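You operate a simulated robot arm through the tools that you are given. There is no shell and no other tool. Be economical: measure what you need, move in short steps, check, and stop when the job is done.

The job below is to be done with a simulated two-armed robot. You get a single attempt, and the scene is never put back.

JOB
Take the purple packet from the top of the steel bench and put it on the top of the drying table. Pick up the white filter from the short bench with one hand, pass it to the other hand and put it on the shelf under the drying table. Open the coil box lid. The order is free.

It is judged by the outcome, as a careful person would: the job done as asked, and still so three seconds after it is handed in. It fails if anything else is knocked over, pushed out of place, dropped, spilled or broken. A push-on lid holds only when it is set on centred and level and pressed home; a screw cap is set on level and turned clockwise until tight.

ROBOT AND FRAMES
Two 7-joint arms with three-finger grippers on one trunk, on a base that drives. Base frame: it is fixed to the floor where the robot stands at the start and does not move with it; the origin is under the middle of the robot, x ahead of it, y to its left, z up. Lengths are in mm, angles in degrees, forces in N, time in s.
The left shoulder is at the start at [70, 165, 1038], the right one opposite. With the tool pointing down near the work surface each hand reaches from about 360 to 880 mm from the robot's upright axis, wherever it stands, measured 20 degrees to its own side. Places, roughly: coil box lid [-4700, 700, 900]; filter [3000, 1500, 1000]; shelf under the drying table [600, 4400, 300]; top of the drying table [600, 4400, 800]. Payload 3.91 kg a hand.
The TCP of each hand is the grasp point between the finger pads, 30 mm short of the fingertips. In the tool frame z runs along the fingers and y along their closing line. The gripper opens to 116 mm. The gripper's body begins 73 mm behind the TCP.
Orientation is that of the tool frame in the base frame, as a unit quaternion [w, x, y, z]. With the fingers straight down and closing along the base's y, the tool's x points along the base's -x, its y along +y and its z along -z.

CONTROLS
- The arms move only by the tool arm_command. It takes "left_targets", "right_targets" or both (then of equal length, played together; a hand with none holds still); each is a list of rows, each a list of 7 numbers: the turn, a rotation vector about the tool's x, y, z in degrees, then the shift along the tool's x, y, z in mm, then the opening, from 0 (shut) to 1 (fully open). In form: [[rx, ry, rz, dx, dy, dz, fingers], ...]. A call has 1 to 8 rows; each row shifts and turns the commanded pose from where the row before left it, along the tool's axes as they then stand. Rows are played at 5 a second. More than 50 mm and 8.6 degrees between two rows, or a gripper value outside its range, and nothing of the call is played. A pose out of reach is approached as far as the arm can. The call stops where the force on the tool passes 40 N (or 10 N more than at its start, if that is more) or the arm is blocked; 0.2 s more then pass. The fingers move at their own pace (about 153 mm/s each) and stop on an object; they squeeze with about 34 N. The grip force told is the motor's: it shows also when the fingers shut on nothing. Time passes only in rows, and 0.2 s behind the last, so rows that do not move let the fingers close. It gives the time, the measured TCP pose, the force on the tool (base axes), the opening and the grip force at its end, in the units of the frame above (readings bear some noise), with the torque about the TCP (base axes, N m) and any sound that the robot's microphone picked up.
- Cameras (640 x 400 px; columns grow to the right, rows downward): "scene" is now at [136, -13.7, 1358.3]; the picture's right is [-0.15, -0.99, 0.00], its down [-0.55, 0.08, -0.83] and it looks along [0.82, -0.12, -0.55] (base axes); focal length 293 px, centre (320, 200). "left" rides on the left gripper at [75, 17, -88] in its tool frame; the picture's right is [-0.22, 0.97, 0.00], its down [-0.70, -0.16, -0.70] and it looks along [-0.68, -0.16, 0.71] (tool axes); focal length 247 px, centre (320, 200). "right" rides on the right gripper at [52, 56, -88] in its tool frame; the picture's right is [-0.73, 0.68, 0.00], its down [-0.49, -0.52, -0.70] and it looks along [-0.48, -0.51, 0.71] (tool axes); focal length 247 px, centre (320, 200). There is no depth. A picture from a camera that has moved, and an enlarged one, comes with that camera's place and axes in the base frame and with its lens.
- snapshot(camera): a new picture of that camera. No time passes.
- raise_lower(by): slides the trunk up (or, below 0, down) by that many mm; the arms and the scene camera ride with it, the base frame stays. It gives what a move gives, with no picture.
- roll_base(legs): drives the robot by 1 to 6 legs, each [ahead, left, turn to the left] in mm, mm and degrees, along the robot's own axes; the way and the turn of a leg run together, so that a leg with both is an arc; at most 1500 mm and 180 degrees a leg. The arms and the cameras ride along, it lands a little off, and it stops where it bumps. It gives what a move gives.
- pan_tilt(pan, tilt): turns the head with the scene camera to pan (to the left, within 86 degrees either way) and tilt (down, from -29 to 69), counted from straight ahead of the robot. It gives what a move gives.
- inspect(camera, box): a new picture of the part [left, top, right, bottom] of that camera's present view, enlarged. No time passes.
- close_job(): hands the job in; it is judged then, once.

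Go step by step. Nothing tells you exact positions but the pictures and the camera data: compare them with the known pose of the tool, close in by small moves and look again before you grip or let go. The budget is 165 turns and 122 pictures, counting those below and the enlarged ones. Unless the task says otherwise, let go and move clear before handing in.

The tools are called after ">>>" as a command line: name --argument value ..., lists and objects as JSON in quotes. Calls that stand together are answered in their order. arm_command: Moves the arms, as the interface text tells. Its arguments: {"type":"object","properties":{"left_targets":{"type":"array","items":{"type":"array","items":{"type":"number"}}},"right_targets":{"type":"array","items":{"type":"array","items":{"type":"number"}}}},"required":[]} The other tools are called the same way: raise_lower (by) slides the trunk up or down; roll_base (legs) drives the base; pan_tilt (pan, tilt) turns the head that bears the scene camera; snapshot (camera) takes a picture; inspect (camera, box) takes an enlarged picture of a part of a camera's view; close_job () hands the job in.

At the start:

```text
time_s: 0.0
left_tool_pos: [686.3, 161.2, 1030.3]
left_tool_rot: [0.0, 0.0, 1.0, 0.0]
left_ft_force: [-0.3, -0.3, -0.9]
left_moment: [0.0, 0.01, -0.03]
left_gripper_width: 115.8
left_gripper_force: 0.1
right_tool_pos: [428.1, -283.7, 1061.6]
right_tool_rot: [0.001, -0.001, 1.0, 0.001]
right_ft_force: [0.5, -0.6, -0.5]
right_moment: [0.0, -0.01, 0.0]
right_gripper_width: 116.0
right_gripper_force: 0.0
trunk travel left (down, up): [-575.0, 265.0]
robot x, y, heading: [-0.4, 0.2, -0.2]
head pan, tilt: [-8.3, 33.7]
```

scene: 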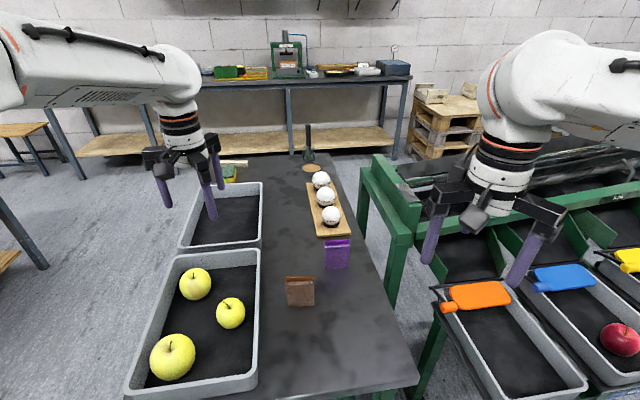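
right: 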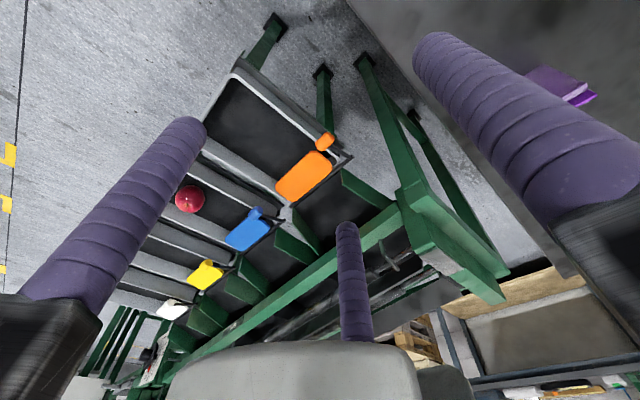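
left: 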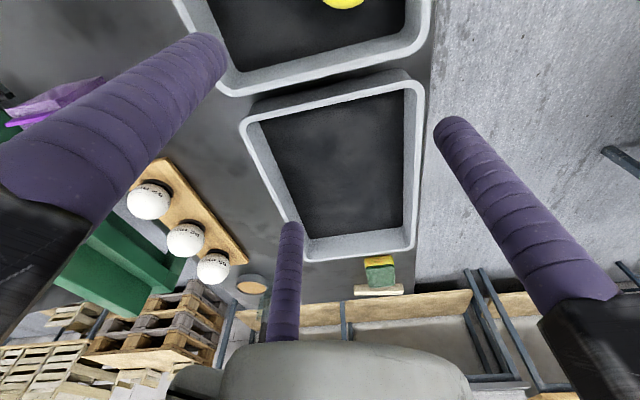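

The purple packet stands on the dark bench right ahead, beside a brown one. I'll zoom in to measure it first.

>>> inspect --camera "scene" --box '[260, 140, 420, 320]'

>>> inspect --camera "right" --box '[480, 20, 640, 120]'

```text
2.22 times, centred on (340, 230) of scene
camera zoom: at [136.0, -13.7, 1358.3], right [-0.15, -0.99, 0.0], down [-0.55, 0.08, -0.83], along [0.82, -0.12, -0.55], focal length 650 px, centre (276, 133)
```

zoom: 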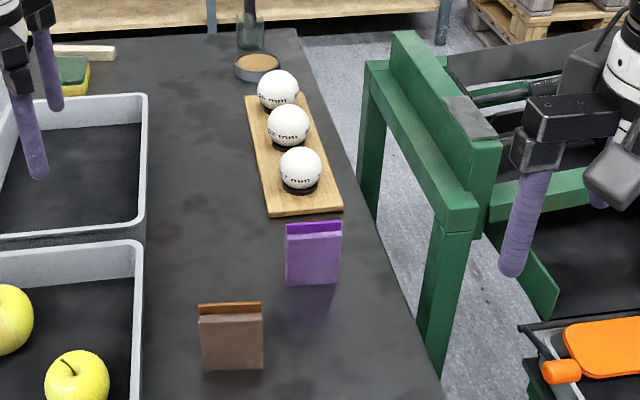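

```text
4.00 times, centred on (560, 70) of right
camera zoom: at [375.8, -226.4, 1149.4], right [0.73, 0.68, 0.0], down [0.49, -0.52, 0.7], along [0.48, -0.51, -0.71], focal length 988 px, centre (-640, 720)
```

zoom: 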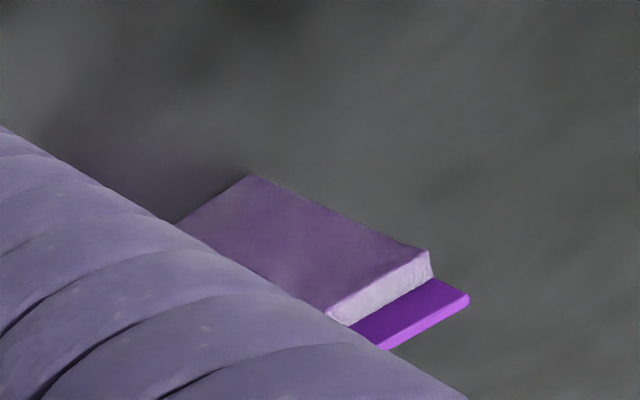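

The packet's front top edge is near [650, -131, 877] with the bench top near z 800, and it is about 59 mm wide along y. I move the right hand over it at a safe height and look.

>>> arm_command --right_targets '[[0, 0, 0, -39, 25, 0, 1], [0, 0, 0, -39, 25, 0, 1], [0, 0, 0, -39, 25, 0, 1], [0, 0, 0, -39, 25, 0, 1], [0, 0, 0, -39, 25, 0, 1], [0, 0, 0, -39, 25, 0, 1], [0, 0, 0, 0, 0, 40, 1], [0, 0, 0, 0, 0, 40, 1]]'

>>> snapshot --camera "right"

>>> snapshot --camera "scene"

```text
time_s: 1.8
left_tool_pos: [686.2, 161.7, 1028.8]
left_tool_rot: [-0.001, 0.0, 1.0, 0.001]
left_ft_force: [-0.5, -0.1, 0.0]
left_moment: [0.03, 0.03, -0.02]
left_gripper_width: 115.9
left_gripper_force: 0.0
right_tool_pos: [665.8, -132.0, 981.8]
right_tool_rot: [0.0, -0.001, 1.0, 0.0]
right_ft_force: [0.2, 0.1, -0.4]
right_moment: [0.0, 0.01, -0.02]
right_gripper_width: 115.9
right_gripper_force: 0.0
trunk travel left (down, up): [-575.0, 265.0]
robot x, y, heading: [-2.5, -1.1, -0.2]
head pan, tilt: [-8.3, 33.7]
```

```text
116 pictures are left
camera right: at [612.8, -75.6, 1069.2], right [0.73, 0.68, 0.0], down [0.49, -0.52, 0.7], along [0.48, -0.51, -0.71], focal length 247 px, centre (320, 200)
```

right: 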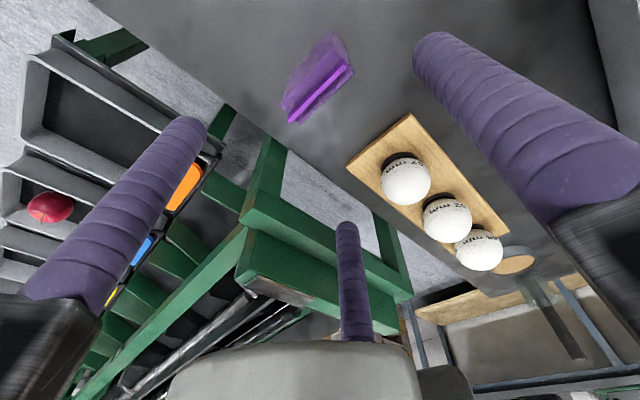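

```text
115 pictures are left
camera scene: at [137.4, -13.2, 1358.2], right [-0.15, -0.99, 0.0], down [-0.55, 0.08, -0.83], along [0.82, -0.12, -0.56], focal length 293 px, centre (320, 200)
```

scene: 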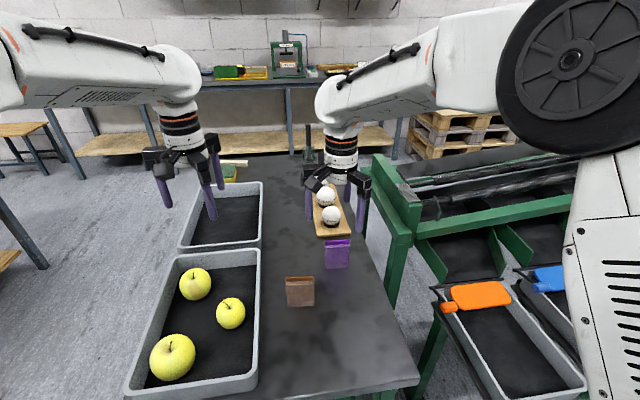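

Each gripper seems to show three purple fingers, so before gripping I check how they are laid out and where the packet stands.

>>> inspect --camera "scene" --box '[280, 130, 400, 280]'

>>> inspect --camera "right" --box '[240, 0, 400, 140]'

>>> inspect --camera "scene" --box '[120, 90, 260, 230]'

```text
2.67 times, centred on (340, 205) of scene
camera zoom: at [137.4, -13.2, 1358.2], right [-0.15, -0.99, 0.0], down [-0.55, 0.08, -0.83], along [0.82, -0.12, -0.56], focal length 780 px, centre (267, 187)
```

zoom: 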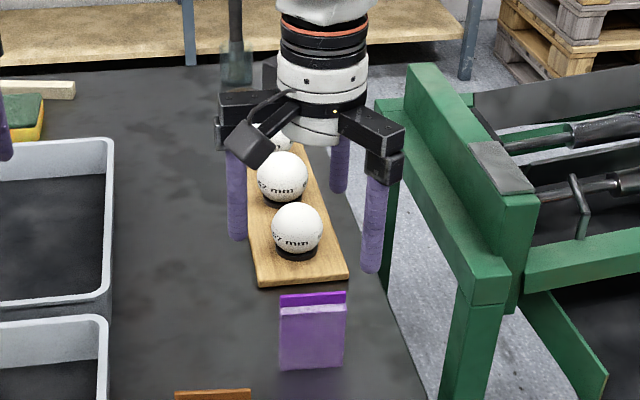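

```text
2.86 times, centred on (320, 70) of right
camera zoom: at [612.8, -75.6, 1069.2], right [0.73, 0.68, 0.0], down [0.49, -0.52, 0.7], along [0.48, -0.51, -0.71], focal length 706 px, centre (320, 571)
```

zoom: 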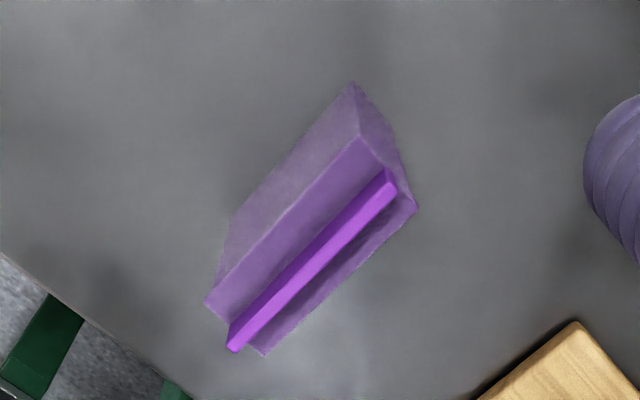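

```text
2.86 times, centred on (190, 160) of scene
camera zoom: at [137.4, -13.2, 1358.2], right [-0.15, -0.99, 0.0], down [-0.55, 0.08, -0.83], along [0.82, -0.12, -0.56], focal length 836 px, centre (691, 314)
```

zoom: 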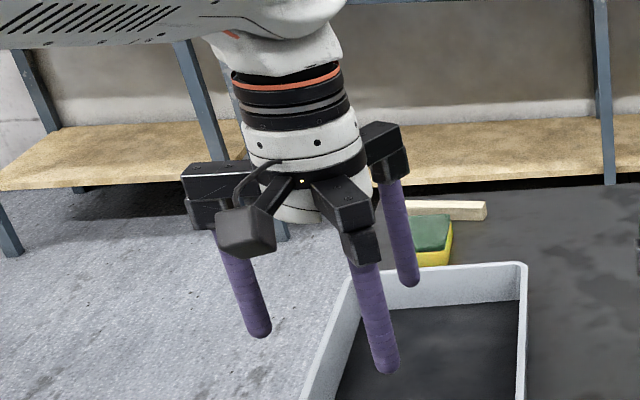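

The grippers are three-jaw (one thumb at tool +y, two fingers opposite, 120° apart). The packet is a box x 648–671, y −158..−101, about 77 tall with a fin on top. I turn the right hand so the thumb takes its robot-side face and the two fingers its back face.

>>> arm_command --right_targets '[[0, 0, -8.4, 0, 0, 0, 1], [0, 0, -8.4, 0, 0, 0, 1], [0, 0, -8.4, 0, 0, 0, 1], [0, 0, -8.4, 0, 0, 0, 1], [0, 0, -8.4, 0, 0, 0, 1], [0, 0, -8.4, 0, 0, 0, 1], [0, 0, -8.4, 0, 0, 0, 1], [0, 0, -8.4, 0, 0, 0, 1]]'

>>> arm_command --right_targets '[[0, 0, -8.4, 0, 0, 0, 1], [0, 0, -8.4, 0, 0, 0, 1], [0, 0, -6, 0, 0, 0, 1], [0, 0, 0, 0, 0, 0, 1]]'

>>> snapshot --camera "right"

```text
time_s: 3.6
left_tool_pos: [686.7, 160.5, 1030.3]
left_tool_rot: [0.0, 0.0, 1.0, 0.0]
left_ft_force: [-0.9, 0.5, -0.2]
left_moment: [-0.02, -0.02, 0.02]
left_gripper_width: 116.1
left_gripper_force: 0.1
right_tool_pos: [663.8, -133.0, 982.3]
right_tool_rot: [0.0, -0.555, 0.832, 0.001]
right_ft_force: [-0.1, 0.8, -0.5]
right_moment: [0.04, -0.02, 0.02]
right_gripper_width: 115.7
right_gripper_force: 0.0
trunk travel left (down, up): [-575.0, 265.0]
robot x, y, heading: [2.4, -3.9, -0.1]
head pan, tilt: [-8.3, 33.7]
```

```text
time_s: 4.6
left_tool_pos: [686.6, 162.2, 1029.6]
left_tool_rot: [0.0, 0.0, 1.0, 0.0]
left_ft_force: [0.6, -1.0, 0.1]
left_moment: [-0.04, -0.01, 0.0]
left_gripper_width: 115.9
left_gripper_force: 0.0
right_tool_pos: [663.6, -132.1, 982.2]
right_tool_rot: [0.0, 0.708, -0.706, 0.001]
right_ft_force: [-0.3, -0.2, 0.1]
right_moment: [-0.01, -0.02, -0.01]
right_gripper_width: 115.8
right_gripper_force: 0.1
trunk travel left (down, up): [-575.0, 265.0]
robot x, y, heading: [-1.1, -1.1, 0.0]
head pan, tilt: [-8.3, 33.7]
```

```text
111 pictures are left
camera right: at [606.3, -184.3, 1069.8], right [-0.68, 0.73, 0.0], down [0.52, 0.49, 0.7], along [0.51, 0.48, -0.71], focal length 247 px, centre (320, 200)
```

right: 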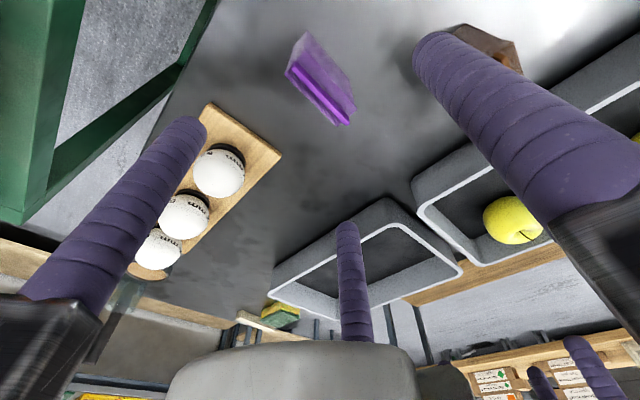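

The hand is centred over the packet; I descend partway and look.

>>> arm_command --right_targets '[[0, 0, 0, 0, 0, 35, 1], [0, 0, 0, 0, 0, 35, 1], [0, 0, 0, 2, 0, 30, 1]]'

>>> snapshot --camera "right"

>>> inspect --camera "scene" --box '[270, 170, 410, 310]'

```text
time_s: 5.4
left_tool_pos: [686.2, 159.7, 1029.8]
left_tool_rot: [0.001, 0.0, 1.0, 0.001]
left_ft_force: [-0.1, 0.1, -0.2]
left_moment: [-0.01, -0.03, 0.0]
left_gripper_width: 116.2
left_gripper_force: 0.2
right_tool_pos: [662.0, -134.8, 879.4]
right_tool_rot: [-0.002, 0.707, -0.707, 0.0]
right_ft_force: [-0.7, 0.3, 1.0]
right_moment: [-0.02, 0.03, 0.03]
right_gripper_width: 115.8
right_gripper_force: 0.0
trunk travel left (down, up): [-575.0, 265.0]
robot x, y, heading: [1.5, 2.0, 0.1]
head pan, tilt: [-8.3, 33.7]
```

```text
110 pictures are left
camera right: at [605.2, -185.9, 968.3], right [-0.68, 0.73, 0.0], down [0.52, 0.49, 0.7], along [0.51, 0.48, -0.71], focal length 247 px, centre (320, 200)
```

right: 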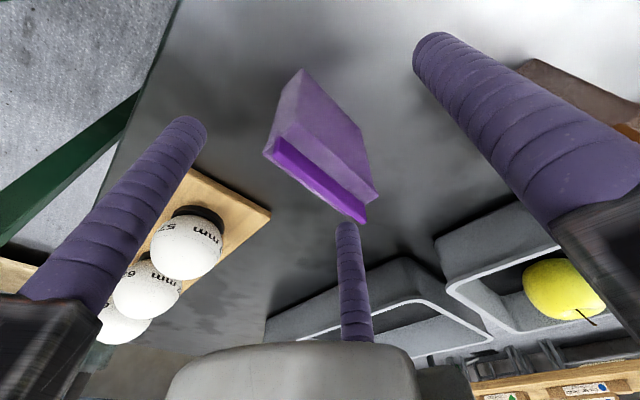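

```text
2.86 times, centred on (340, 240) of scene
camera zoom: at [136.9, -13.9, 1358.2], right [-0.15, -0.99, 0.0], down [-0.55, 0.08, -0.83], along [0.82, -0.12, -0.55], focal length 836 px, centre (263, 86)
```

zoom: 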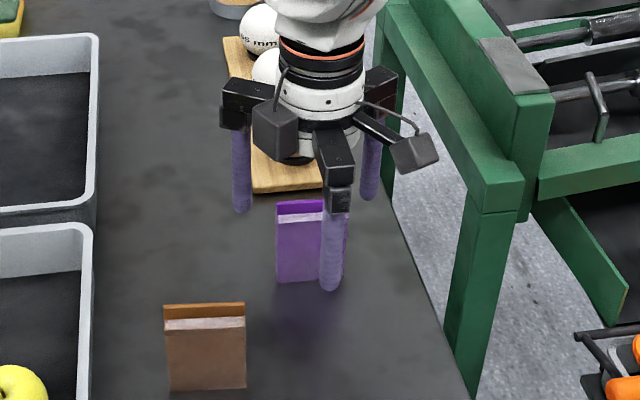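

Alignment looks right: thumb in front, two fingers behind the packet. I go down to mid-height and close.

>>> arm_command --right_targets '[[0, 0, 0, -2, -1, 34, 1], [0, 0, 0, 0, 0, 0, 0.5], [0, 0, 0, 0, 0, 0, 0.25], [0, 0, 0, 0, 0, 0, 0], [0, 0, 0, 0, 0, 0, 0], [0, 0, 0, 0, 0, 0, 0]]'

>>> snapshot --camera "right"

>>> inspect --camera "scene" --box '[270, 170, 410, 310]'

```text
time_s: 6.8
left_tool_pos: [686.2, 161.6, 1028.8]
left_tool_rot: [0.0, 0.0, 1.0, -0.001]
left_ft_force: [1.0, 0.3, -0.8]
left_moment: [0.03, -0.02, -0.03]
left_gripper_width: 115.8
left_gripper_force: 0.1
right_tool_pos: [662.5, -132.3, 847.1]
right_tool_rot: [-0.001, 0.708, -0.706, 0.0]
right_ft_force: [-0.2, -0.8, -0.3]
right_moment: [-0.01, -0.02, -0.01]
right_gripper_width: 35.8
right_gripper_force: 33.6
trunk travel left (down, up): [-575.0, 265.0]
robot x, y, heading: [-0.4, 2.1, -0.2]
head pan, tilt: [-8.3, 33.7]
```

```text
108 pictures are left
camera right: at [606.4, -184.1, 935.0], right [-0.68, 0.73, 0.0], down [0.52, 0.49, 0.7], along [0.51, 0.48, -0.71], focal length 247 px, centre (320, 200)
```

right: 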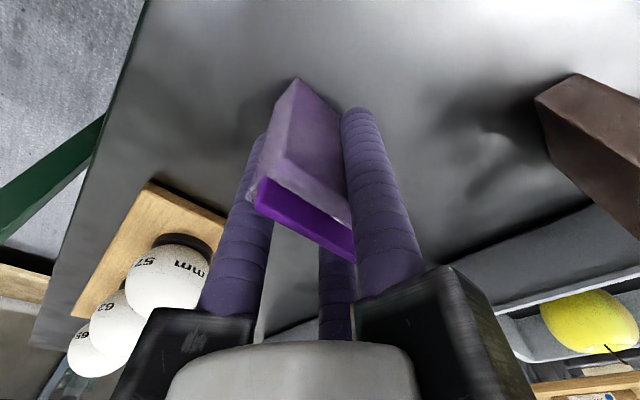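

```text
2.86 times, centred on (340, 240) of scene
camera zoom: at [136.4, -13.6, 1358.2], right [-0.15, -0.99, 0.0], down [-0.55, 0.08, -0.83], along [0.82, -0.12, -0.55], focal length 836 px, centre (263, 86)
```

zoom: 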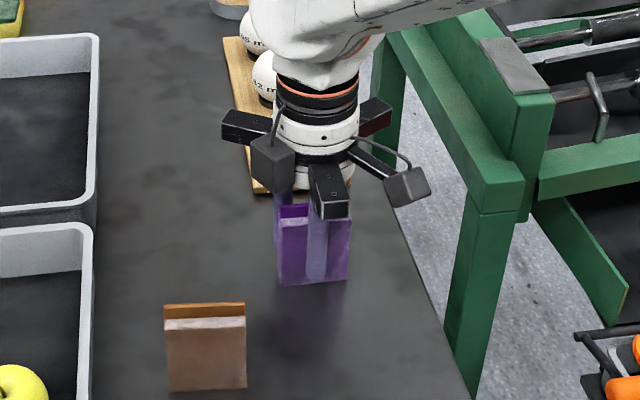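

The packet is gripped (opening 35.8). I lift it and look around to plan the drive.

>>> arm_command --right_targets '[[0, 0, 0, 0, 0, -30, 0], [0, 0, 0, 0, 0, -45, 0], [0, 0, 0, 0, 0, -45, 0], [0, 0, 0, 0, 0, -45, 0], [0, 0, 0, 0, 0, -45, 0]]'

>>> pan_tilt --pan 80 --tilt 20

>>> snapshot --camera "scene"

>>> pan_tilt --pan 35 --tilt 20

>>> snapshot --camera "scene"

>>> snapshot --camera "right"

```text
time_s: 8.0
left_tool_pos: [685.4, 161.3, 1031.3]
left_tool_rot: [0.0, 0.0, 1.0, 0.0]
left_ft_force: [0.0, -0.2, 0.3]
left_moment: [-0.03, -0.02, 0.03]
left_gripper_width: 115.7
left_gripper_force: 0.1
right_tool_pos: [662.1, -132.3, 1058.1]
right_tool_rot: [0.0, 0.707, -0.707, 0.0]
right_ft_force: [-0.6, -0.4, 0.0]
right_moment: [0.04, -0.03, 0.03]
right_gripper_width: 36.1
right_gripper_force: 34.1
trunk travel left (down, up): [-575.0, 265.0]
robot x, y, heading: [-0.1, 2.9, -0.1]
head pan, tilt: [-8.3, 33.7]
```

```text
time_s: 9.6
left_tool_pos: [685.8, 161.9, 1030.7]
left_tool_rot: [0.0, 0.0, 1.0, 0.0]
left_ft_force: [0.2, -0.4, 0.4]
left_moment: [0.0, -0.01, -0.02]
left_gripper_width: 115.8
left_gripper_force: 0.1
right_tool_pos: [663.1, -133.7, 1056.7]
right_tool_rot: [-0.001, 0.708, -0.707, 0.0]
right_ft_force: [0.4, -0.3, 0.1]
right_moment: [0.01, 0.03, 0.01]
right_gripper_width: 35.9
right_gripper_force: 33.4
trunk travel left (down, up): [-575.0, 265.0]
robot x, y, heading: [-1.1, 0.9, -0.1]
head pan, tilt: [80.0, 20.0]
```

```text
106 pictures are left
camera scene: at [64.6, 91.0, 1380.0], right [0.98, -0.17, 0.0], down [-0.06, -0.34, -0.94], along [0.16, 0.93, -0.34], focal length 293 px, centre (320, 200)
```

scene: 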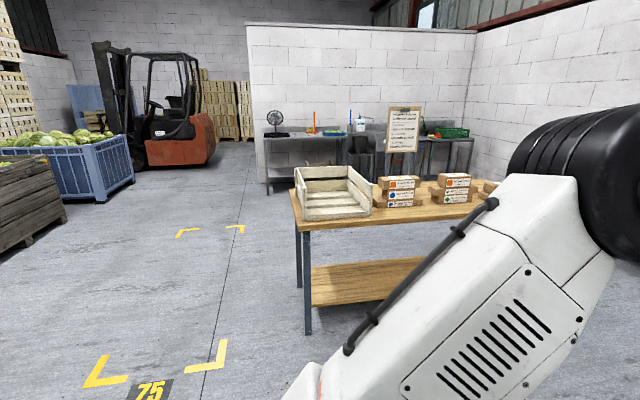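

```text
time_s: 10.8
left_tool_pos: [687.1, 160.6, 1030.7]
left_tool_rot: [0.0, 0.0, 1.0, 0.0]
left_ft_force: [-0.4, 0.0, -0.2]
left_moment: [-0.01, 0.03, 0.0]
left_gripper_width: 116.3
left_gripper_force: 0.0
right_tool_pos: [662.9, -133.4, 1055.3]
right_tool_rot: [-0.001, 0.708, -0.706, 0.0]
right_ft_force: [-0.5, 0.8, 0.0]
right_moment: [-0.02, -0.01, 0.01]
right_gripper_width: 35.9
right_gripper_force: 33.7
trunk travel left (down, up): [-575.0, 265.0]
robot x, y, heading: [1.7, 1.2, 0.1]
head pan, tilt: [35.0, 20.0]
```

```text
105 pictures are left
camera scene: at [124.6, 52.8, 1380.0], right [0.57, -0.82, 0.0], down [-0.28, -0.2, -0.94], along [0.77, 0.54, -0.34], focal length 293 px, centre (320, 200)
```

scene: 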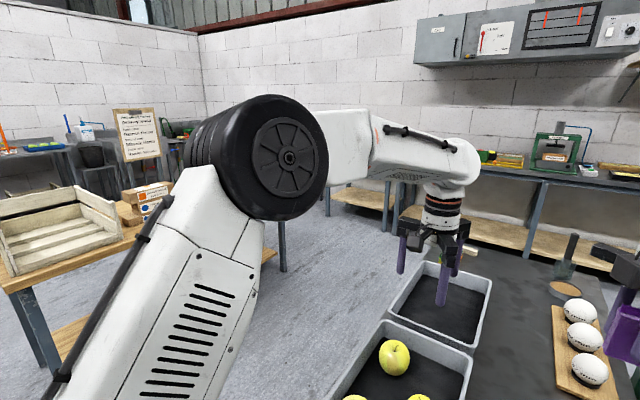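

```text
104 pictures are left
camera right: at [607.3, -185.4, 1144.3], right [-0.68, 0.73, 0.0], down [0.52, 0.49, 0.7], along [0.51, 0.48, -0.71], focal length 247 px, centre (320, 200)
```

right: 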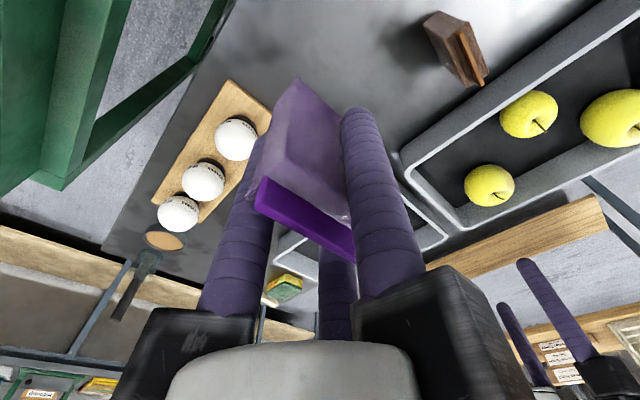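

The drying table seems to be the one with the fan against the partition wall near [600, 4400]. I back away from the bench, turn left 90°, and look.

>>> roll_base --legs '[[-350, 0, 0], [0, 0, 90]]'

>>> pan_tilt --pan 0 --tilt 20

>>> snapshot --camera "scene"

>>> inspect --camera "scene" --box '[320, 90, 520, 215]'

```text
time_s: 16.9
left_tool_pos: [-507.5, 685.0, 1030.3]
left_tool_rot: [0.001, -0.705, 0.709, 0.0]
left_ft_force: [0.8, -0.2, -0.4]
left_moment: [-0.04, 0.01, -0.02]
left_gripper_width: 116.0
left_gripper_force: 0.0
right_tool_pos: [-212.3, 661.5, 1057.5]
right_tool_rot: [-0.001, 1.0, -0.002, 0.0]
right_ft_force: [-0.6, -0.3, -0.3]
right_moment: [-0.03, 0.0, 0.0]
right_gripper_width: 35.9
right_gripper_force: 34.3
trunk travel left (down, up): [-575.0, 265.0]
robot x, y, heading: [-351.2, 1.5, 89.7]
head pan, tilt: [35.0, 20.0]
```

```text
time_s: 17.9
left_tool_pos: [-507.4, 685.8, 1028.8]
left_tool_rot: [0.0, -0.705, 0.71, 0.0]
left_ft_force: [0.1, -1.1, 0.1]
left_moment: [-0.02, 0.01, -0.02]
left_gripper_width: 116.2
left_gripper_force: 0.0
right_tool_pos: [-212.9, 660.8, 1056.7]
right_tool_rot: [-0.001, 1.0, -0.003, -0.001]
right_ft_force: [-0.2, -0.3, -0.3]
right_moment: [-0.01, -0.02, 0.0]
right_gripper_width: 36.0
right_gripper_force: 33.5
trunk travel left (down, up): [-575.0, 265.0]
robot x, y, heading: [-351.1, -2.2, 89.5]
head pan, tilt: [0.0, 20.0]
```

```text
103 pictures are left
camera scene: at [-352.0, 141.7, 1380.0], right [1.0, -0.01, 0.0], down [0.0, -0.34, -0.94], along [0.01, 0.94, -0.34], focal length 293 px, centre (320, 200)
```

scene: 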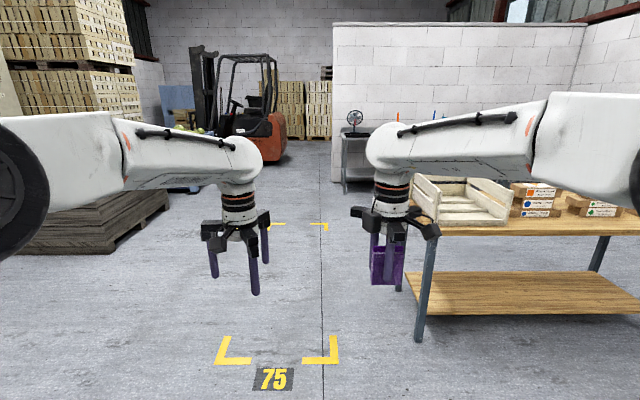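

```text
3.20 times, centred on (420, 152) of scene
camera zoom: at [-352.0, 141.7, 1380.0], right [1.0, -0.01, 0.0], down [0.0, -0.34, -0.94], along [0.01, 0.94, -0.34], focal length 936 px, centre (0, 352)
```

zoom: 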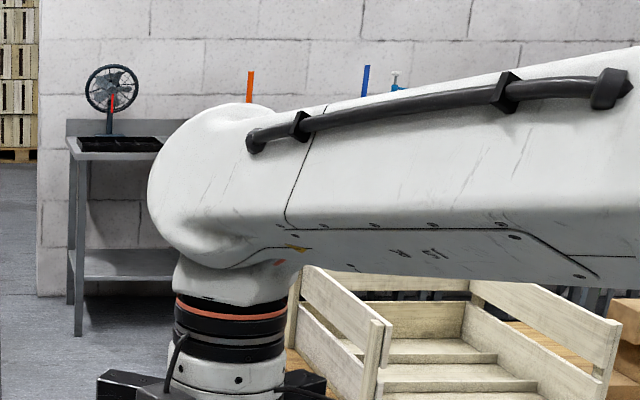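

The way ahead is clear if I keep left of the packing table. I strafe left a bit, drive ahead 3 m, then look to the right.

>>> roll_base --legs '[[0, 250, 0], [1500, 0, 0], [1450, 0, 0]]'

>>> pan_tilt --pan -50 --tilt 25

>>> snapshot --camera "scene"

>>> pan_tilt --pan -15 --tilt 25

>>> snapshot --camera "scene"

```text
time_s: 33.5
left_tool_pos: [-755.6, 3621.4, 1030.1]
left_tool_rot: [-0.001, -0.705, 0.709, 0.0]
left_ft_force: [0.8, 0.8, 0.8]
left_moment: [0.0, -0.02, -0.04]
left_gripper_width: 116.0
left_gripper_force: 0.0
right_tool_pos: [-460.0, 3597.9, 1056.9]
right_tool_rot: [-0.001, 1.0, -0.002, 0.0]
right_ft_force: [0.4, 0.1, -0.8]
right_moment: [0.01, 0.04, 0.0]
right_gripper_width: 35.9
right_gripper_force: 33.8
trunk travel left (down, up): [-575.0, 265.0]
robot x, y, heading: [-593.6, 2937.2, 89.6]
head pan, tilt: [0.0, 20.0]
```

```text
time_s: 34.6
left_tool_pos: [-754.7, 3620.1, 1029.8]
left_tool_rot: [0.0, -0.705, 0.709, 0.0]
left_ft_force: [-0.1, 0.0, 0.0]
left_moment: [-0.02, -0.01, -0.01]
left_gripper_width: 116.0
left_gripper_force: 0.0
right_tool_pos: [-458.8, 3597.2, 1057.0]
right_tool_rot: [0.0, 1.0, -0.003, -0.001]
right_ft_force: [-0.4, 0.0, -0.5]
right_moment: [0.01, -0.03, 0.0]
right_gripper_width: 36.2
right_gripper_force: 33.4
trunk travel left (down, up): [-575.0, 265.0]
robot x, y, heading: [-592.6, 2933.3, 89.6]
head pan, tilt: [-50.0, 25.0]
```

```text
101 pictures are left
camera scene: at [-527.7, 3042.8, 1372.0], right [0.64, -0.77, 0.0], down [-0.33, -0.27, -0.91], along [0.7, 0.58, -0.42], focal length 293 px, centre (320, 200)
```

scene: 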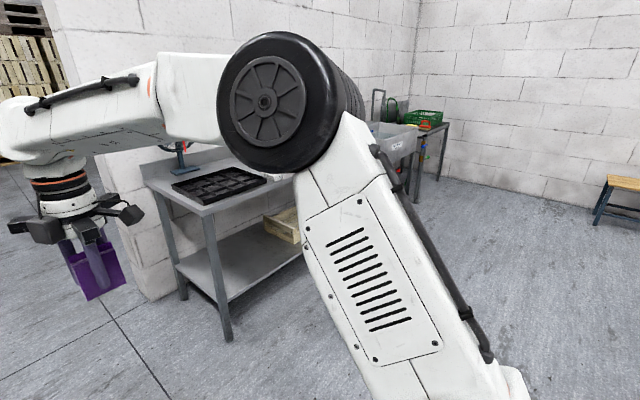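

```text
time_s: 35.6
left_tool_pos: [-754.4, 3621.2, 1030.7]
left_tool_rot: [0.0, -0.705, 0.709, 0.0]
left_ft_force: [-0.1, -0.5, -0.6]
left_moment: [0.02, -0.06, 0.02]
left_gripper_width: 116.0
left_gripper_force: 0.1
right_tool_pos: [-458.7, 3597.3, 1056.5]
right_tool_rot: [-0.002, 1.0, -0.002, 0.0]
right_ft_force: [-0.3, 0.8, -0.8]
right_moment: [0.03, 0.0, 0.0]
right_gripper_width: 35.8
right_gripper_force: 34.0
trunk travel left (down, up): [-575.0, 265.0]
robot x, y, heading: [-595.1, 2933.9, 89.8]
head pan, tilt: [-15.0, 25.0]
```

```text
100 pictures are left
camera scene: at [-574.1, 3072.7, 1371.9], right [0.96, -0.27, 0.0], down [-0.11, -0.41, -0.91], along [0.24, 0.87, -0.42], focal length 293 px, centre (320, 200)
```

scene: 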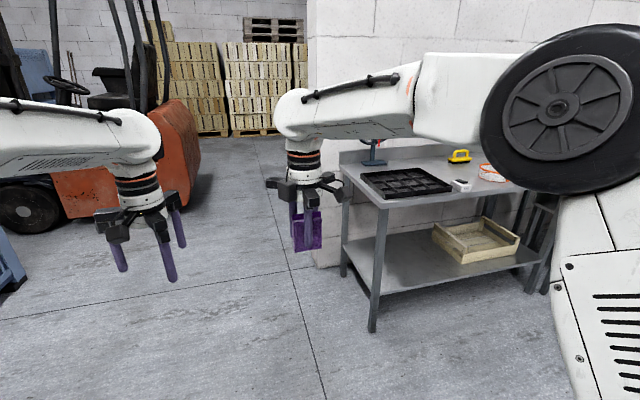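

The drying table has a rack, fan and small items on top, and a crate on the right side of its shelf with the left side free. I strafe in front of it to see the top.

>>> roll_base --legs '[[0, -950, 0]]'

>>> pan_tilt --pan 0 --tilt 25

>>> snapshot --camera "scene"

>>> inspect --camera "scene" --box '[240, 120, 440, 320]'

```text
time_s: 40.6
left_tool_pos: [190.8, 3614.5, 1030.4]
left_tool_rot: [0.0, -0.703, 0.711, 0.0]
left_ft_force: [0.2, 0.1, 0.0]
left_moment: [0.02, -0.01, -0.01]
left_gripper_width: 115.9
left_gripper_force: 0.0
right_tool_pos: [482.9, 3589.5, 1056.5]
right_tool_rot: [-0.001, 1.0, -0.004, -0.001]
right_ft_force: [0.1, 0.6, -0.6]
right_moment: [0.01, 0.0, 0.0]
right_gripper_width: 35.9
right_gripper_force: 34.2
trunk travel left (down, up): [-575.0, 265.0]
robot x, y, heading: [343.2, 2924.7, 89.6]
head pan, tilt: [-15.0, 25.0]
```

```text
time_s: 41.3
left_tool_pos: [189.8, 3614.1, 1030.5]
left_tool_rot: [0.0, -0.705, 0.71, 0.0]
left_ft_force: [-0.1, -0.1, -0.4]
left_moment: [0.0, 0.01, -0.01]
left_gripper_width: 116.2
left_gripper_force: 0.0
right_tool_pos: [484.8, 3588.6, 1057.7]
right_tool_rot: [-0.001, 1.0, -0.004, 0.0]
right_ft_force: [0.3, 0.0, -0.3]
right_moment: [0.01, -0.02, -0.01]
right_gripper_width: 35.8
right_gripper_force: 33.9
trunk travel left (down, up): [-575.0, 265.0]
robot x, y, heading: [340.9, 2927.0, 89.2]
head pan, tilt: [0.0, 25.0]
```

```text
99 pictures are left
camera scene: at [343.6, 3068.5, 1371.9], right [1.0, -0.01, 0.0], down [0.0, -0.42, -0.91], along [0.01, 0.91, -0.42], focal length 293 px, centre (320, 200)
```

scene: 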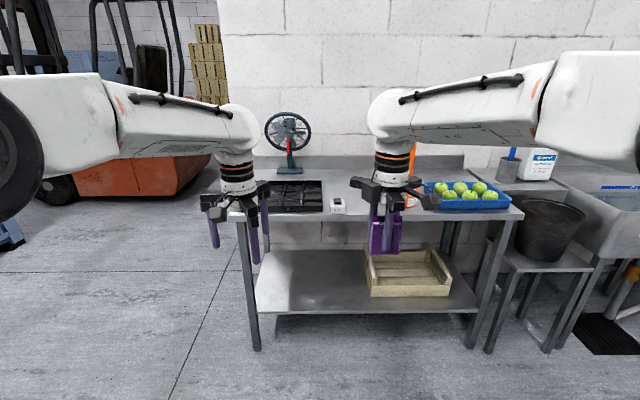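

```text
2.00 times, centred on (340, 220) of scene
camera zoom: at [343.6, 3068.5, 1371.9], right [1.0, -0.01, 0.0], down [0.0, -0.42, -0.91], along [0.01, 0.91, -0.42], focal length 585 px, centre (280, 160)
```

zoom: 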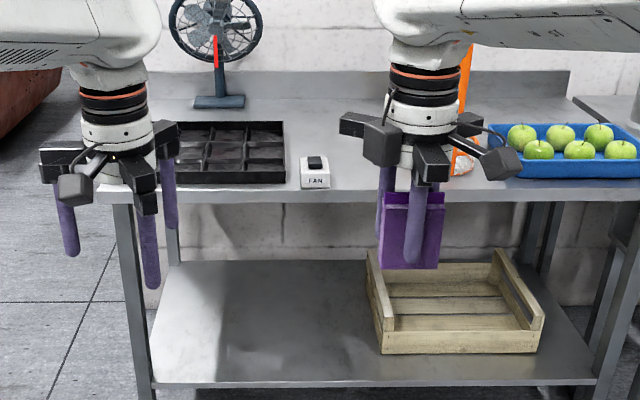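

The table top is at z≈800, front edge y≈4130; there's a free spot around [610, 4215] between the fan switch and the apple tray. I drive in so the packet hangs above it.

>>> roll_base --legs '[[0, -125, 0], [615, 0, 0]]'

>>> pan_tilt --pan -10 --tilt 40

>>> snapshot --camera "scene"

>>> snapshot --camera "right"

```text
time_s: 45.7
left_tool_pos: [313.0, 4236.6, 1030.9]
left_tool_rot: [-0.001, -0.706, 0.708, 0.001]
left_ft_force: [-0.1, -0.6, -1.0]
left_moment: [-0.02, 0.01, -0.03]
left_gripper_width: 116.1
left_gripper_force: 0.0
right_tool_pos: [609.8, 4212.4, 1056.6]
right_tool_rot: [-0.002, 1.0, -0.001, -0.001]
right_ft_force: [0.9, -1.1, -0.2]
right_moment: [-0.01, -0.01, -0.01]
right_gripper_width: 35.8
right_gripper_force: 34.1
trunk travel left (down, up): [-575.0, 265.0]
robot x, y, heading: [476.0, 3547.4, 89.8]
head pan, tilt: [0.0, 25.0]
```

```text
time_s: 46.5
left_tool_pos: [313.8, 4234.6, 1030.8]
left_tool_rot: [0.001, -0.706, 0.708, 0.001]
left_ft_force: [-0.6, -1.0, 0.0]
left_moment: [0.03, 0.01, 0.0]
left_gripper_width: 116.0
left_gripper_force: 0.0
right_tool_pos: [607.8, 4211.2, 1057.0]
right_tool_rot: [-0.001, 1.0, -0.001, -0.001]
right_ft_force: [-0.4, -0.1, -1.1]
right_moment: [0.02, 0.02, 0.0]
right_gripper_width: 36.1
right_gripper_force: 33.7
trunk travel left (down, up): [-575.0, 265.0]
robot x, y, heading: [468.3, 3546.1, 90.0]
head pan, tilt: [-10.0, 40.0]
```

```text
97 pictures are left
camera scene: at [486.0, 3682.1, 1348.7], right [0.98, -0.18, 0.0], down [-0.11, -0.63, -0.77], along [0.14, 0.75, -0.64], focal length 293 px, centre (320, 200)
```

scene: 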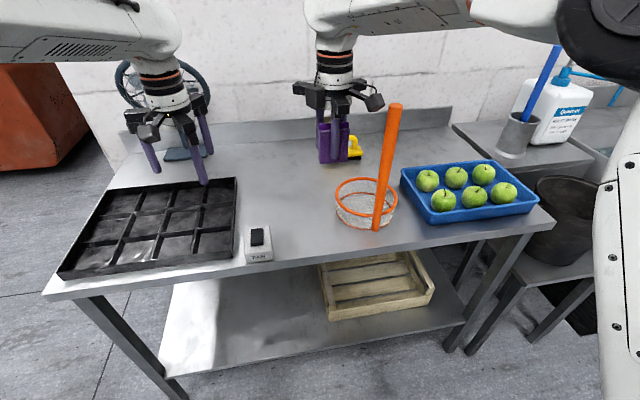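

```text
96 pictures are left
camera right: at [660.7, 4155.7, 1144.7], right [-0.73, -0.68, 0.0], down [-0.48, 0.52, 0.7], along [-0.48, 0.51, -0.71], focal length 247 px, centre (320, 200)
```

right: 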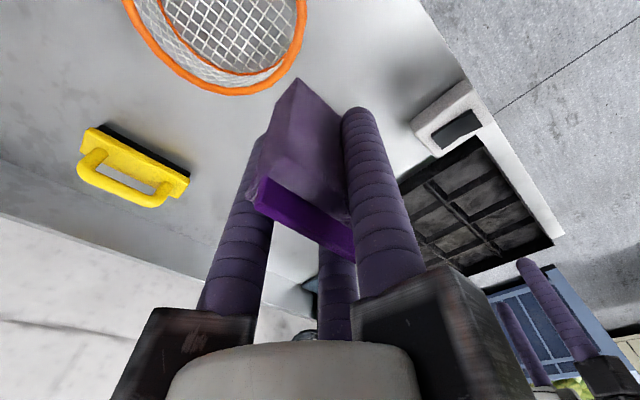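

A net with an orange handle stands on the table to the right, so I'll use the clear area around [510, 4290]. First I pull the left hand away and shift the right hand over that spot.

>>> arm_command --left_targets '[[0, 0, 0, 40, 20, 0, 1], [0, 0, 0, 40, 20, 0, 1], [0, 0, 0, 40, 20, 0, 1]]' --right_targets '[[0, 0, 0, -33, -26, 0, 0], [0, 0, 0, -33, -26, 0, 0], [0, 0, 0, -32, -26, 0, 0]]'

>>> arm_command --right_targets '[[0, 0, 0, 0, 0, 45, 0], [0, 0, 0, 0, 0, 45, 0], [0, 0, 0, 0, 0, 40, 0]]'

>>> snapshot --camera "scene"

>>> snapshot --camera "right"

```text
time_s: 47.3
left_tool_pos: [253.6, 4113.7, 1029.0]
left_tool_rot: [0.0, -0.706, 0.708, -0.001]
left_ft_force: [-0.7, -0.7, 0.2]
left_moment: [0.0, -0.03, -0.01]
left_gripper_width: 116.2
left_gripper_force: 0.2
right_tool_pos: [509.1, 4291.0, 1058.8]
right_tool_rot: [-0.001, 1.0, -0.003, 0.0]
right_ft_force: [-0.3, -1.1, -0.2]
right_moment: [0.03, -0.04, 0.01]
right_gripper_width: 35.8
right_gripper_force: 34.0
trunk travel left (down, up): [-575.0, 265.0]
robot x, y, heading: [476.3, 3548.3, 90.0]
head pan, tilt: [-10.0, 40.0]
```

```text
time_s: 48.1
left_tool_pos: [254.4, 4115.2, 1028.9]
left_tool_rot: [0.0, -0.706, 0.708, 0.0]
left_ft_force: [0.0, 0.2, -0.2]
left_moment: [0.01, -0.01, -0.01]
left_gripper_width: 116.1
left_gripper_force: 0.0
right_tool_pos: [508.9, 4290.6, 926.0]
right_tool_rot: [0.0, 1.0, -0.001, 0.0]
right_ft_force: [0.2, 1.4, 0.4]
right_moment: [-0.03, 0.02, -0.01]
right_gripper_width: 35.8
right_gripper_force: 34.4
trunk travel left (down, up): [-575.0, 265.0]
robot x, y, heading: [473.3, 3549.4, 89.8]
head pan, tilt: [-10.0, 40.0]
```

```text
95 pictures are left
camera scene: at [486.2, 3683.2, 1348.5], right [0.98, -0.18, 0.0], down [-0.11, -0.63, -0.77], along [0.14, 0.75, -0.64], focal length 293 px, centre (320, 200)
```

scene: 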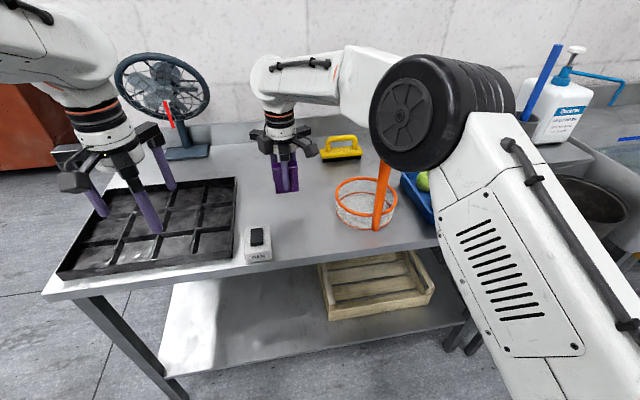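

```text
94 pictures are left
camera right: at [561.1, 4235.3, 1014.7], right [-0.73, -0.68, 0.0], down [-0.48, 0.52, 0.7], along [-0.48, 0.51, -0.71], focal length 247 px, centre (320, 200)
```

right: 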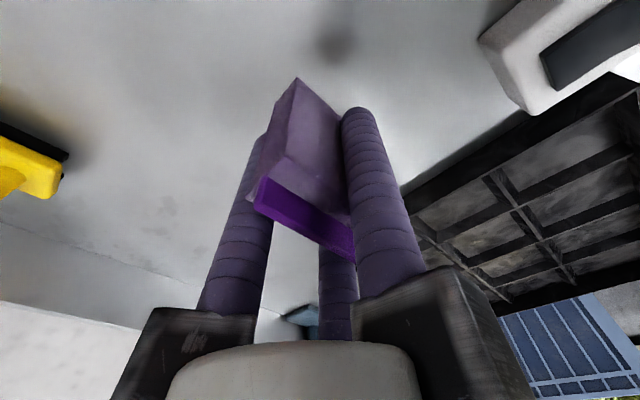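

The area below is clear. I lower gently in small steps until the packet touches the table.

>>> arm_command --right_targets '[[0, 0, 0, 0, 0, 35, 0], [0, 0, 0, 0, 0, 30, 0], [0, 0, 0, 0, 0, 6, 0], [0, 0, 0, 0, 0, 3, 0], [0, 0, 0, 0, 0, 2, 0]]'

>>> inspect --camera "scene" --box '[230, 110, 350, 230]'

```text
time_s: 49.0
left_tool_pos: [255.1, 4112.5, 1030.3]
left_tool_rot: [0.0, -0.706, 0.708, 0.001]
left_ft_force: [0.2, -0.2, -0.5]
left_moment: [-0.03, -0.03, -0.01]
left_gripper_width: 115.9
left_gripper_force: 0.0
right_tool_pos: [509.1, 4293.7, 866.4]
right_tool_rot: [-0.008, 1.0, -0.002, -0.002]
right_ft_force: [-0.1, -7.0, 18.0]
right_moment: [-0.64, -0.31, -0.06]
right_gripper_width: 35.9
right_gripper_force: 34.3
trunk travel left (down, up): [-575.0, 265.0]
robot x, y, heading: [477.1, 3544.6, 89.7]
head pan, tilt: [-10.0, 40.0]
stopped in row 4 (right hand): the force on the tool passed its limit at 43 N (the readings are from after the stop); the commanded pose is now the measured one
```

```text
3.33 times, centred on (290, 170) of scene
camera zoom: at [486.0, 3679.8, 1348.9], right [0.98, -0.18, 0.0], down [-0.11, -0.63, -0.77], along [0.14, 0.75, -0.64], focal length 975 px, centre (420, 300)
```

zoom: 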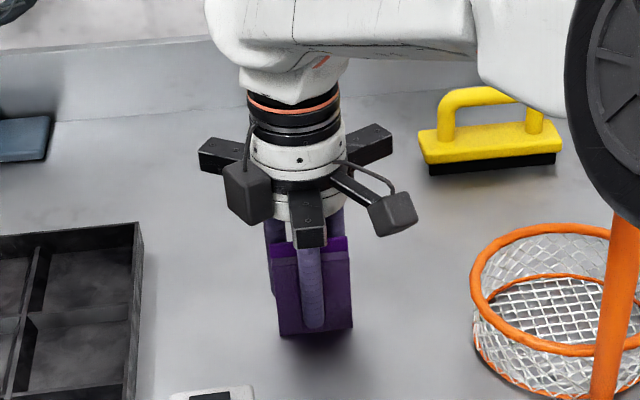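

The packet stands on the table. I release it modestly and lift straight up.

>>> arm_command --right_targets '[[0, 0, 0, 0, 0, -0.5, 0.2], [0, 0, 0, 0, 0, 0, 0.4], [0, 0, 0, 0, 0, 0, 0.6], [0, 0, 0, 0, 0, 0, 0.8], [0, 0, 0, 0, 0, -15, 0.8], [0, 0, 0, 0, 0, -40, 0.8], [0, 0, 0, 0, 0, -45, 0.8], [0, 0, 0, 0, 0, -45, 0.8]]'

>>> inspect --camera "scene" --box '[200, 90, 380, 230]'

```text
time_s: 50.8
left_tool_pos: [254.5, 4114.5, 1030.1]
left_tool_rot: [0.0, -0.706, 0.708, 0.0]
left_ft_force: [0.5, 0.7, 0.2]
left_moment: [0.03, -0.01, -0.02]
left_gripper_width: 116.1
left_gripper_force: 0.0
right_tool_pos: [508.8, 4292.6, 1007.3]
right_tool_rot: [-0.006, 1.0, -0.002, -0.001]
right_ft_force: [-0.8, -0.2, -0.5]
right_moment: [0.03, -0.03, -0.02]
right_gripper_width: 92.6
right_gripper_force: 0.1
trunk travel left (down, up): [-575.0, 265.0]
robot x, y, heading: [473.0, 3548.3, 89.6]
head pan, tilt: [-10.0, 40.0]
```

```text
2.86 times, centred on (290, 160) of scene
camera zoom: at [485.7, 3681.4, 1348.7], right [0.98, -0.18, 0.0], down [-0.11, -0.63, -0.77], along [0.14, 0.75, -0.64], focal length 836 px, centre (406, 314)
```

zoom: 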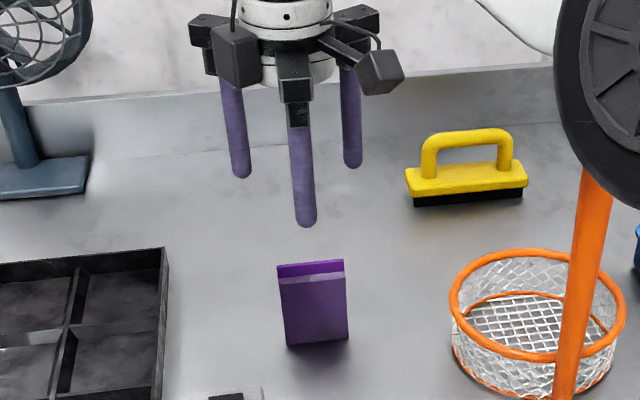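

The packet stands stably on the drying table. Now I back away, turn right towards the short bench and look for the filter.

>>> arm_command --right_targets '[[0, 0, 0, 0, 0, -40, 1], [0, 0, 0, 10, 40, 0, 1], [0, 0, 0, 30, 40, 0, 1], [0, 0, 0, 30, 30, 0, 1], [0, 0, 0, 30, 0, 0, 1]]'

>>> roll_base --legs '[[-550, 0, 0], [0, 0, -90]]'

>>> pan_tilt --pan -20 --tilt 15

>>> snapshot --camera "scene"

```text
time_s: 52.0
left_tool_pos: [256.3, 4114.6, 1028.9]
left_tool_rot: [0.0, -0.706, 0.708, 0.0]
left_ft_force: [0.5, 0.2, -0.1]
left_moment: [-0.02, 0.0, -0.01]
left_gripper_width: 116.1
left_gripper_force: 0.0
right_tool_pos: [611.5, 4179.8, 1044.0]
right_tool_rot: [-0.006, 1.0, -0.002, -0.003]
right_ft_force: [0.2, 0.0, -1.0]
right_moment: [-0.04, 0.0, 0.0]
right_gripper_width: 115.9
right_gripper_force: 0.1
trunk travel left (down, up): [-575.0, 265.0]
robot x, y, heading: [472.6, 3546.9, 90.1]
head pan, tilt: [-10.0, 40.0]
```

```text
time_s: 59.0
left_tool_pos: [1042.0, 3209.3, 1028.5]
left_tool_rot: [0.0, 0.016, 1.0, 0.0]
left_ft_force: [-0.1, -0.1, -0.2]
left_moment: [0.03, -0.01, -0.01]
left_gripper_width: 115.8
left_gripper_force: 0.1
right_tool_pos: [1097.7, 2850.9, 1046.4]
right_tool_rot: [0.005, -0.696, 0.718, -0.003]
right_ft_force: [0.7, 0.5, -1.2]
right_moment: [0.0, 0.01, 0.01]
right_gripper_width: 115.9
right_gripper_force: 0.2
trunk travel left (down, up): [-575.0, 265.0]
robot x, y, heading: [469.7, 3010.7, -1.8]
head pan, tilt: [-10.0, 40.0]
```

```text
time_s: 59.9
left_tool_pos: [1040.6, 3209.3, 1030.2]
left_tool_rot: [0.0, 0.016, 1.0, 0.0]
left_ft_force: [0.6, 0.1, -0.2]
left_moment: [0.02, 0.02, 0.02]
left_gripper_width: 115.9
left_gripper_force: 0.1
right_tool_pos: [1097.0, 2851.0, 1045.7]
right_tool_rot: [0.006, -0.696, 0.718, -0.003]
right_ft_force: [-1.2, -0.3, 0.5]
right_moment: [-0.03, -0.03, 0.01]
right_gripper_width: 115.8
right_gripper_force: 0.0
trunk travel left (down, up): [-575.0, 265.0]
robot x, y, heading: [471.7, 3003.5, -1.9]
head pan, tilt: [-20.0, 15.0]
```

```text
91 pictures are left
camera scene: at [604.6, 2970.6, 1388.1], right [-0.37, -0.93, 0.0], down [-0.24, 0.1, -0.97], along [0.9, -0.36, -0.26], focal length 293 px, centre (320, 200)
```

scene: 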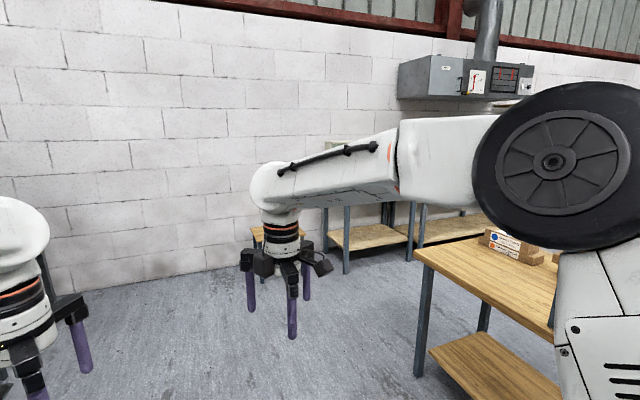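

The short bench stands against the far wall behind my forearm in this view. I drive forward along the aisle, then look at it.

>>> roll_base --legs '[[1400, 0, 1.8], [0, -600, 0]]'

>>> pan_tilt --pan -45 --tilt 20

>>> snapshot --camera "scene"

>>> pan_tilt --pan -10 --tilt 20

>>> snapshot --camera "scene"

```text
time_s: 70.0
left_tool_pos: [2446.5, 2612.0, 1029.9]
left_tool_rot: [0.0, -0.007, 1.0, -0.001]
left_ft_force: [0.3, -0.1, 0.5]
left_moment: [0.03, 0.02, 0.02]
left_gripper_width: 116.0
left_gripper_force: 0.0
right_tool_pos: [2518.6, 2257.9, 1046.3]
right_tool_rot: [-0.005, 0.712, -0.702, 0.003]
right_ft_force: [0.5, 0.2, 0.4]
right_moment: [0.05, 0.0, -0.02]
right_gripper_width: 116.1
right_gripper_force: 0.1
trunk travel left (down, up): [-575.0, 265.0]
robot x, y, heading: [1885.2, 2381.9, 0.6]
head pan, tilt: [-20.0, 15.0]
```

```text
time_s: 70.9
left_tool_pos: [2445.8, 2611.8, 1029.5]
left_tool_rot: [0.0, -0.007, 1.0, 0.001]
left_ft_force: [0.4, -0.1, -0.5]
left_moment: [-0.01, 0.02, 0.03]
left_gripper_width: 116.1
left_gripper_force: 0.1
right_tool_pos: [2516.4, 2258.0, 1045.5]
right_tool_rot: [-0.005, 0.712, -0.702, 0.003]
right_ft_force: [-0.2, 0.3, 0.0]
right_moment: [0.01, 0.0, 0.0]
right_gripper_width: 116.1
right_gripper_force: 0.1
trunk travel left (down, up): [-575.0, 265.0]
robot x, y, heading: [1885.9, 2386.6, 0.8]
head pan, tilt: [-45.0, 20.0]
```

```text
90 pictures are left
camera scene: at [1998.8, 2319.8, 1380.1], right [-0.7, -0.72, 0.0], down [-0.25, 0.24, -0.94], along [0.67, -0.66, -0.34], focal length 293 px, centre (320, 200)
```

scene: 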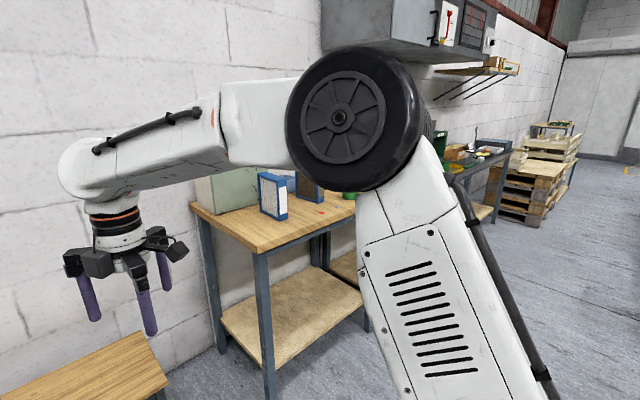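

```text
time_s: 71.9
left_tool_pos: [2445.3, 2611.6, 1031.0]
left_tool_rot: [0.0, -0.007, 1.0, 0.0]
left_ft_force: [0.7, 0.2, 0.5]
left_moment: [0.05, 0.01, 0.01]
left_gripper_width: 116.1
left_gripper_force: 0.2
right_tool_pos: [2516.3, 2257.0, 1046.2]
right_tool_rot: [-0.007, 0.713, -0.702, 0.003]
right_ft_force: [-0.1, 0.9, -0.7]
right_moment: [0.0, 0.04, 0.01]
right_gripper_width: 115.8
right_gripper_force: 0.0
trunk travel left (down, up): [-575.0, 265.0]
robot x, y, heading: [1886.0, 2384.8, 0.9]
head pan, tilt: [-10.0, 20.0]
```

```text
89 pictures are left
camera scene: at [2023.9, 2369.5, 1380.0], right [-0.16, -0.99, 0.0], down [-0.34, 0.06, -0.94], along [0.93, -0.15, -0.34], focal length 293 px, centre (320, 200)
```

scene: 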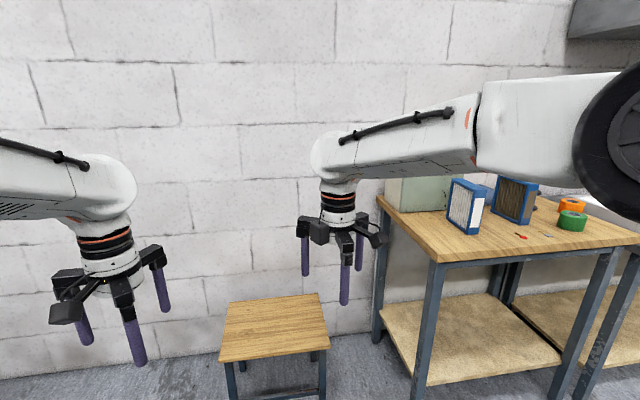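

Two framed filters stand on the short bench; I zoom in to identify the white one.

>>> inspect --camera "scene" --box '[370, 140, 640, 310]'

```text
2.35 times, centred on (505, 225) of scene
camera zoom: at [2023.9, 2369.5, 1380.0], right [-0.16, -0.99, 0.0], down [-0.34, 0.06, -0.94], along [0.93, -0.15, -0.34], focal length 688 px, centre (-115, 141)
```

zoom: 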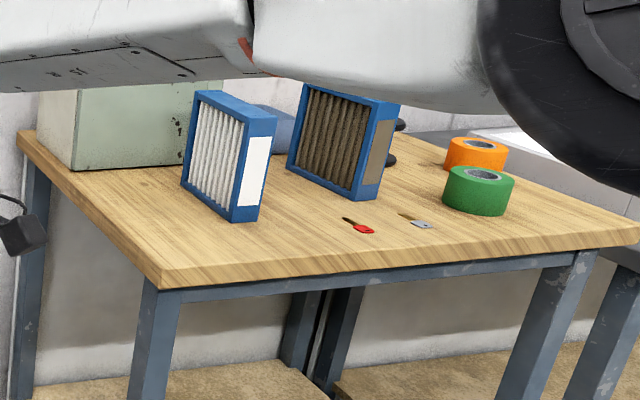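

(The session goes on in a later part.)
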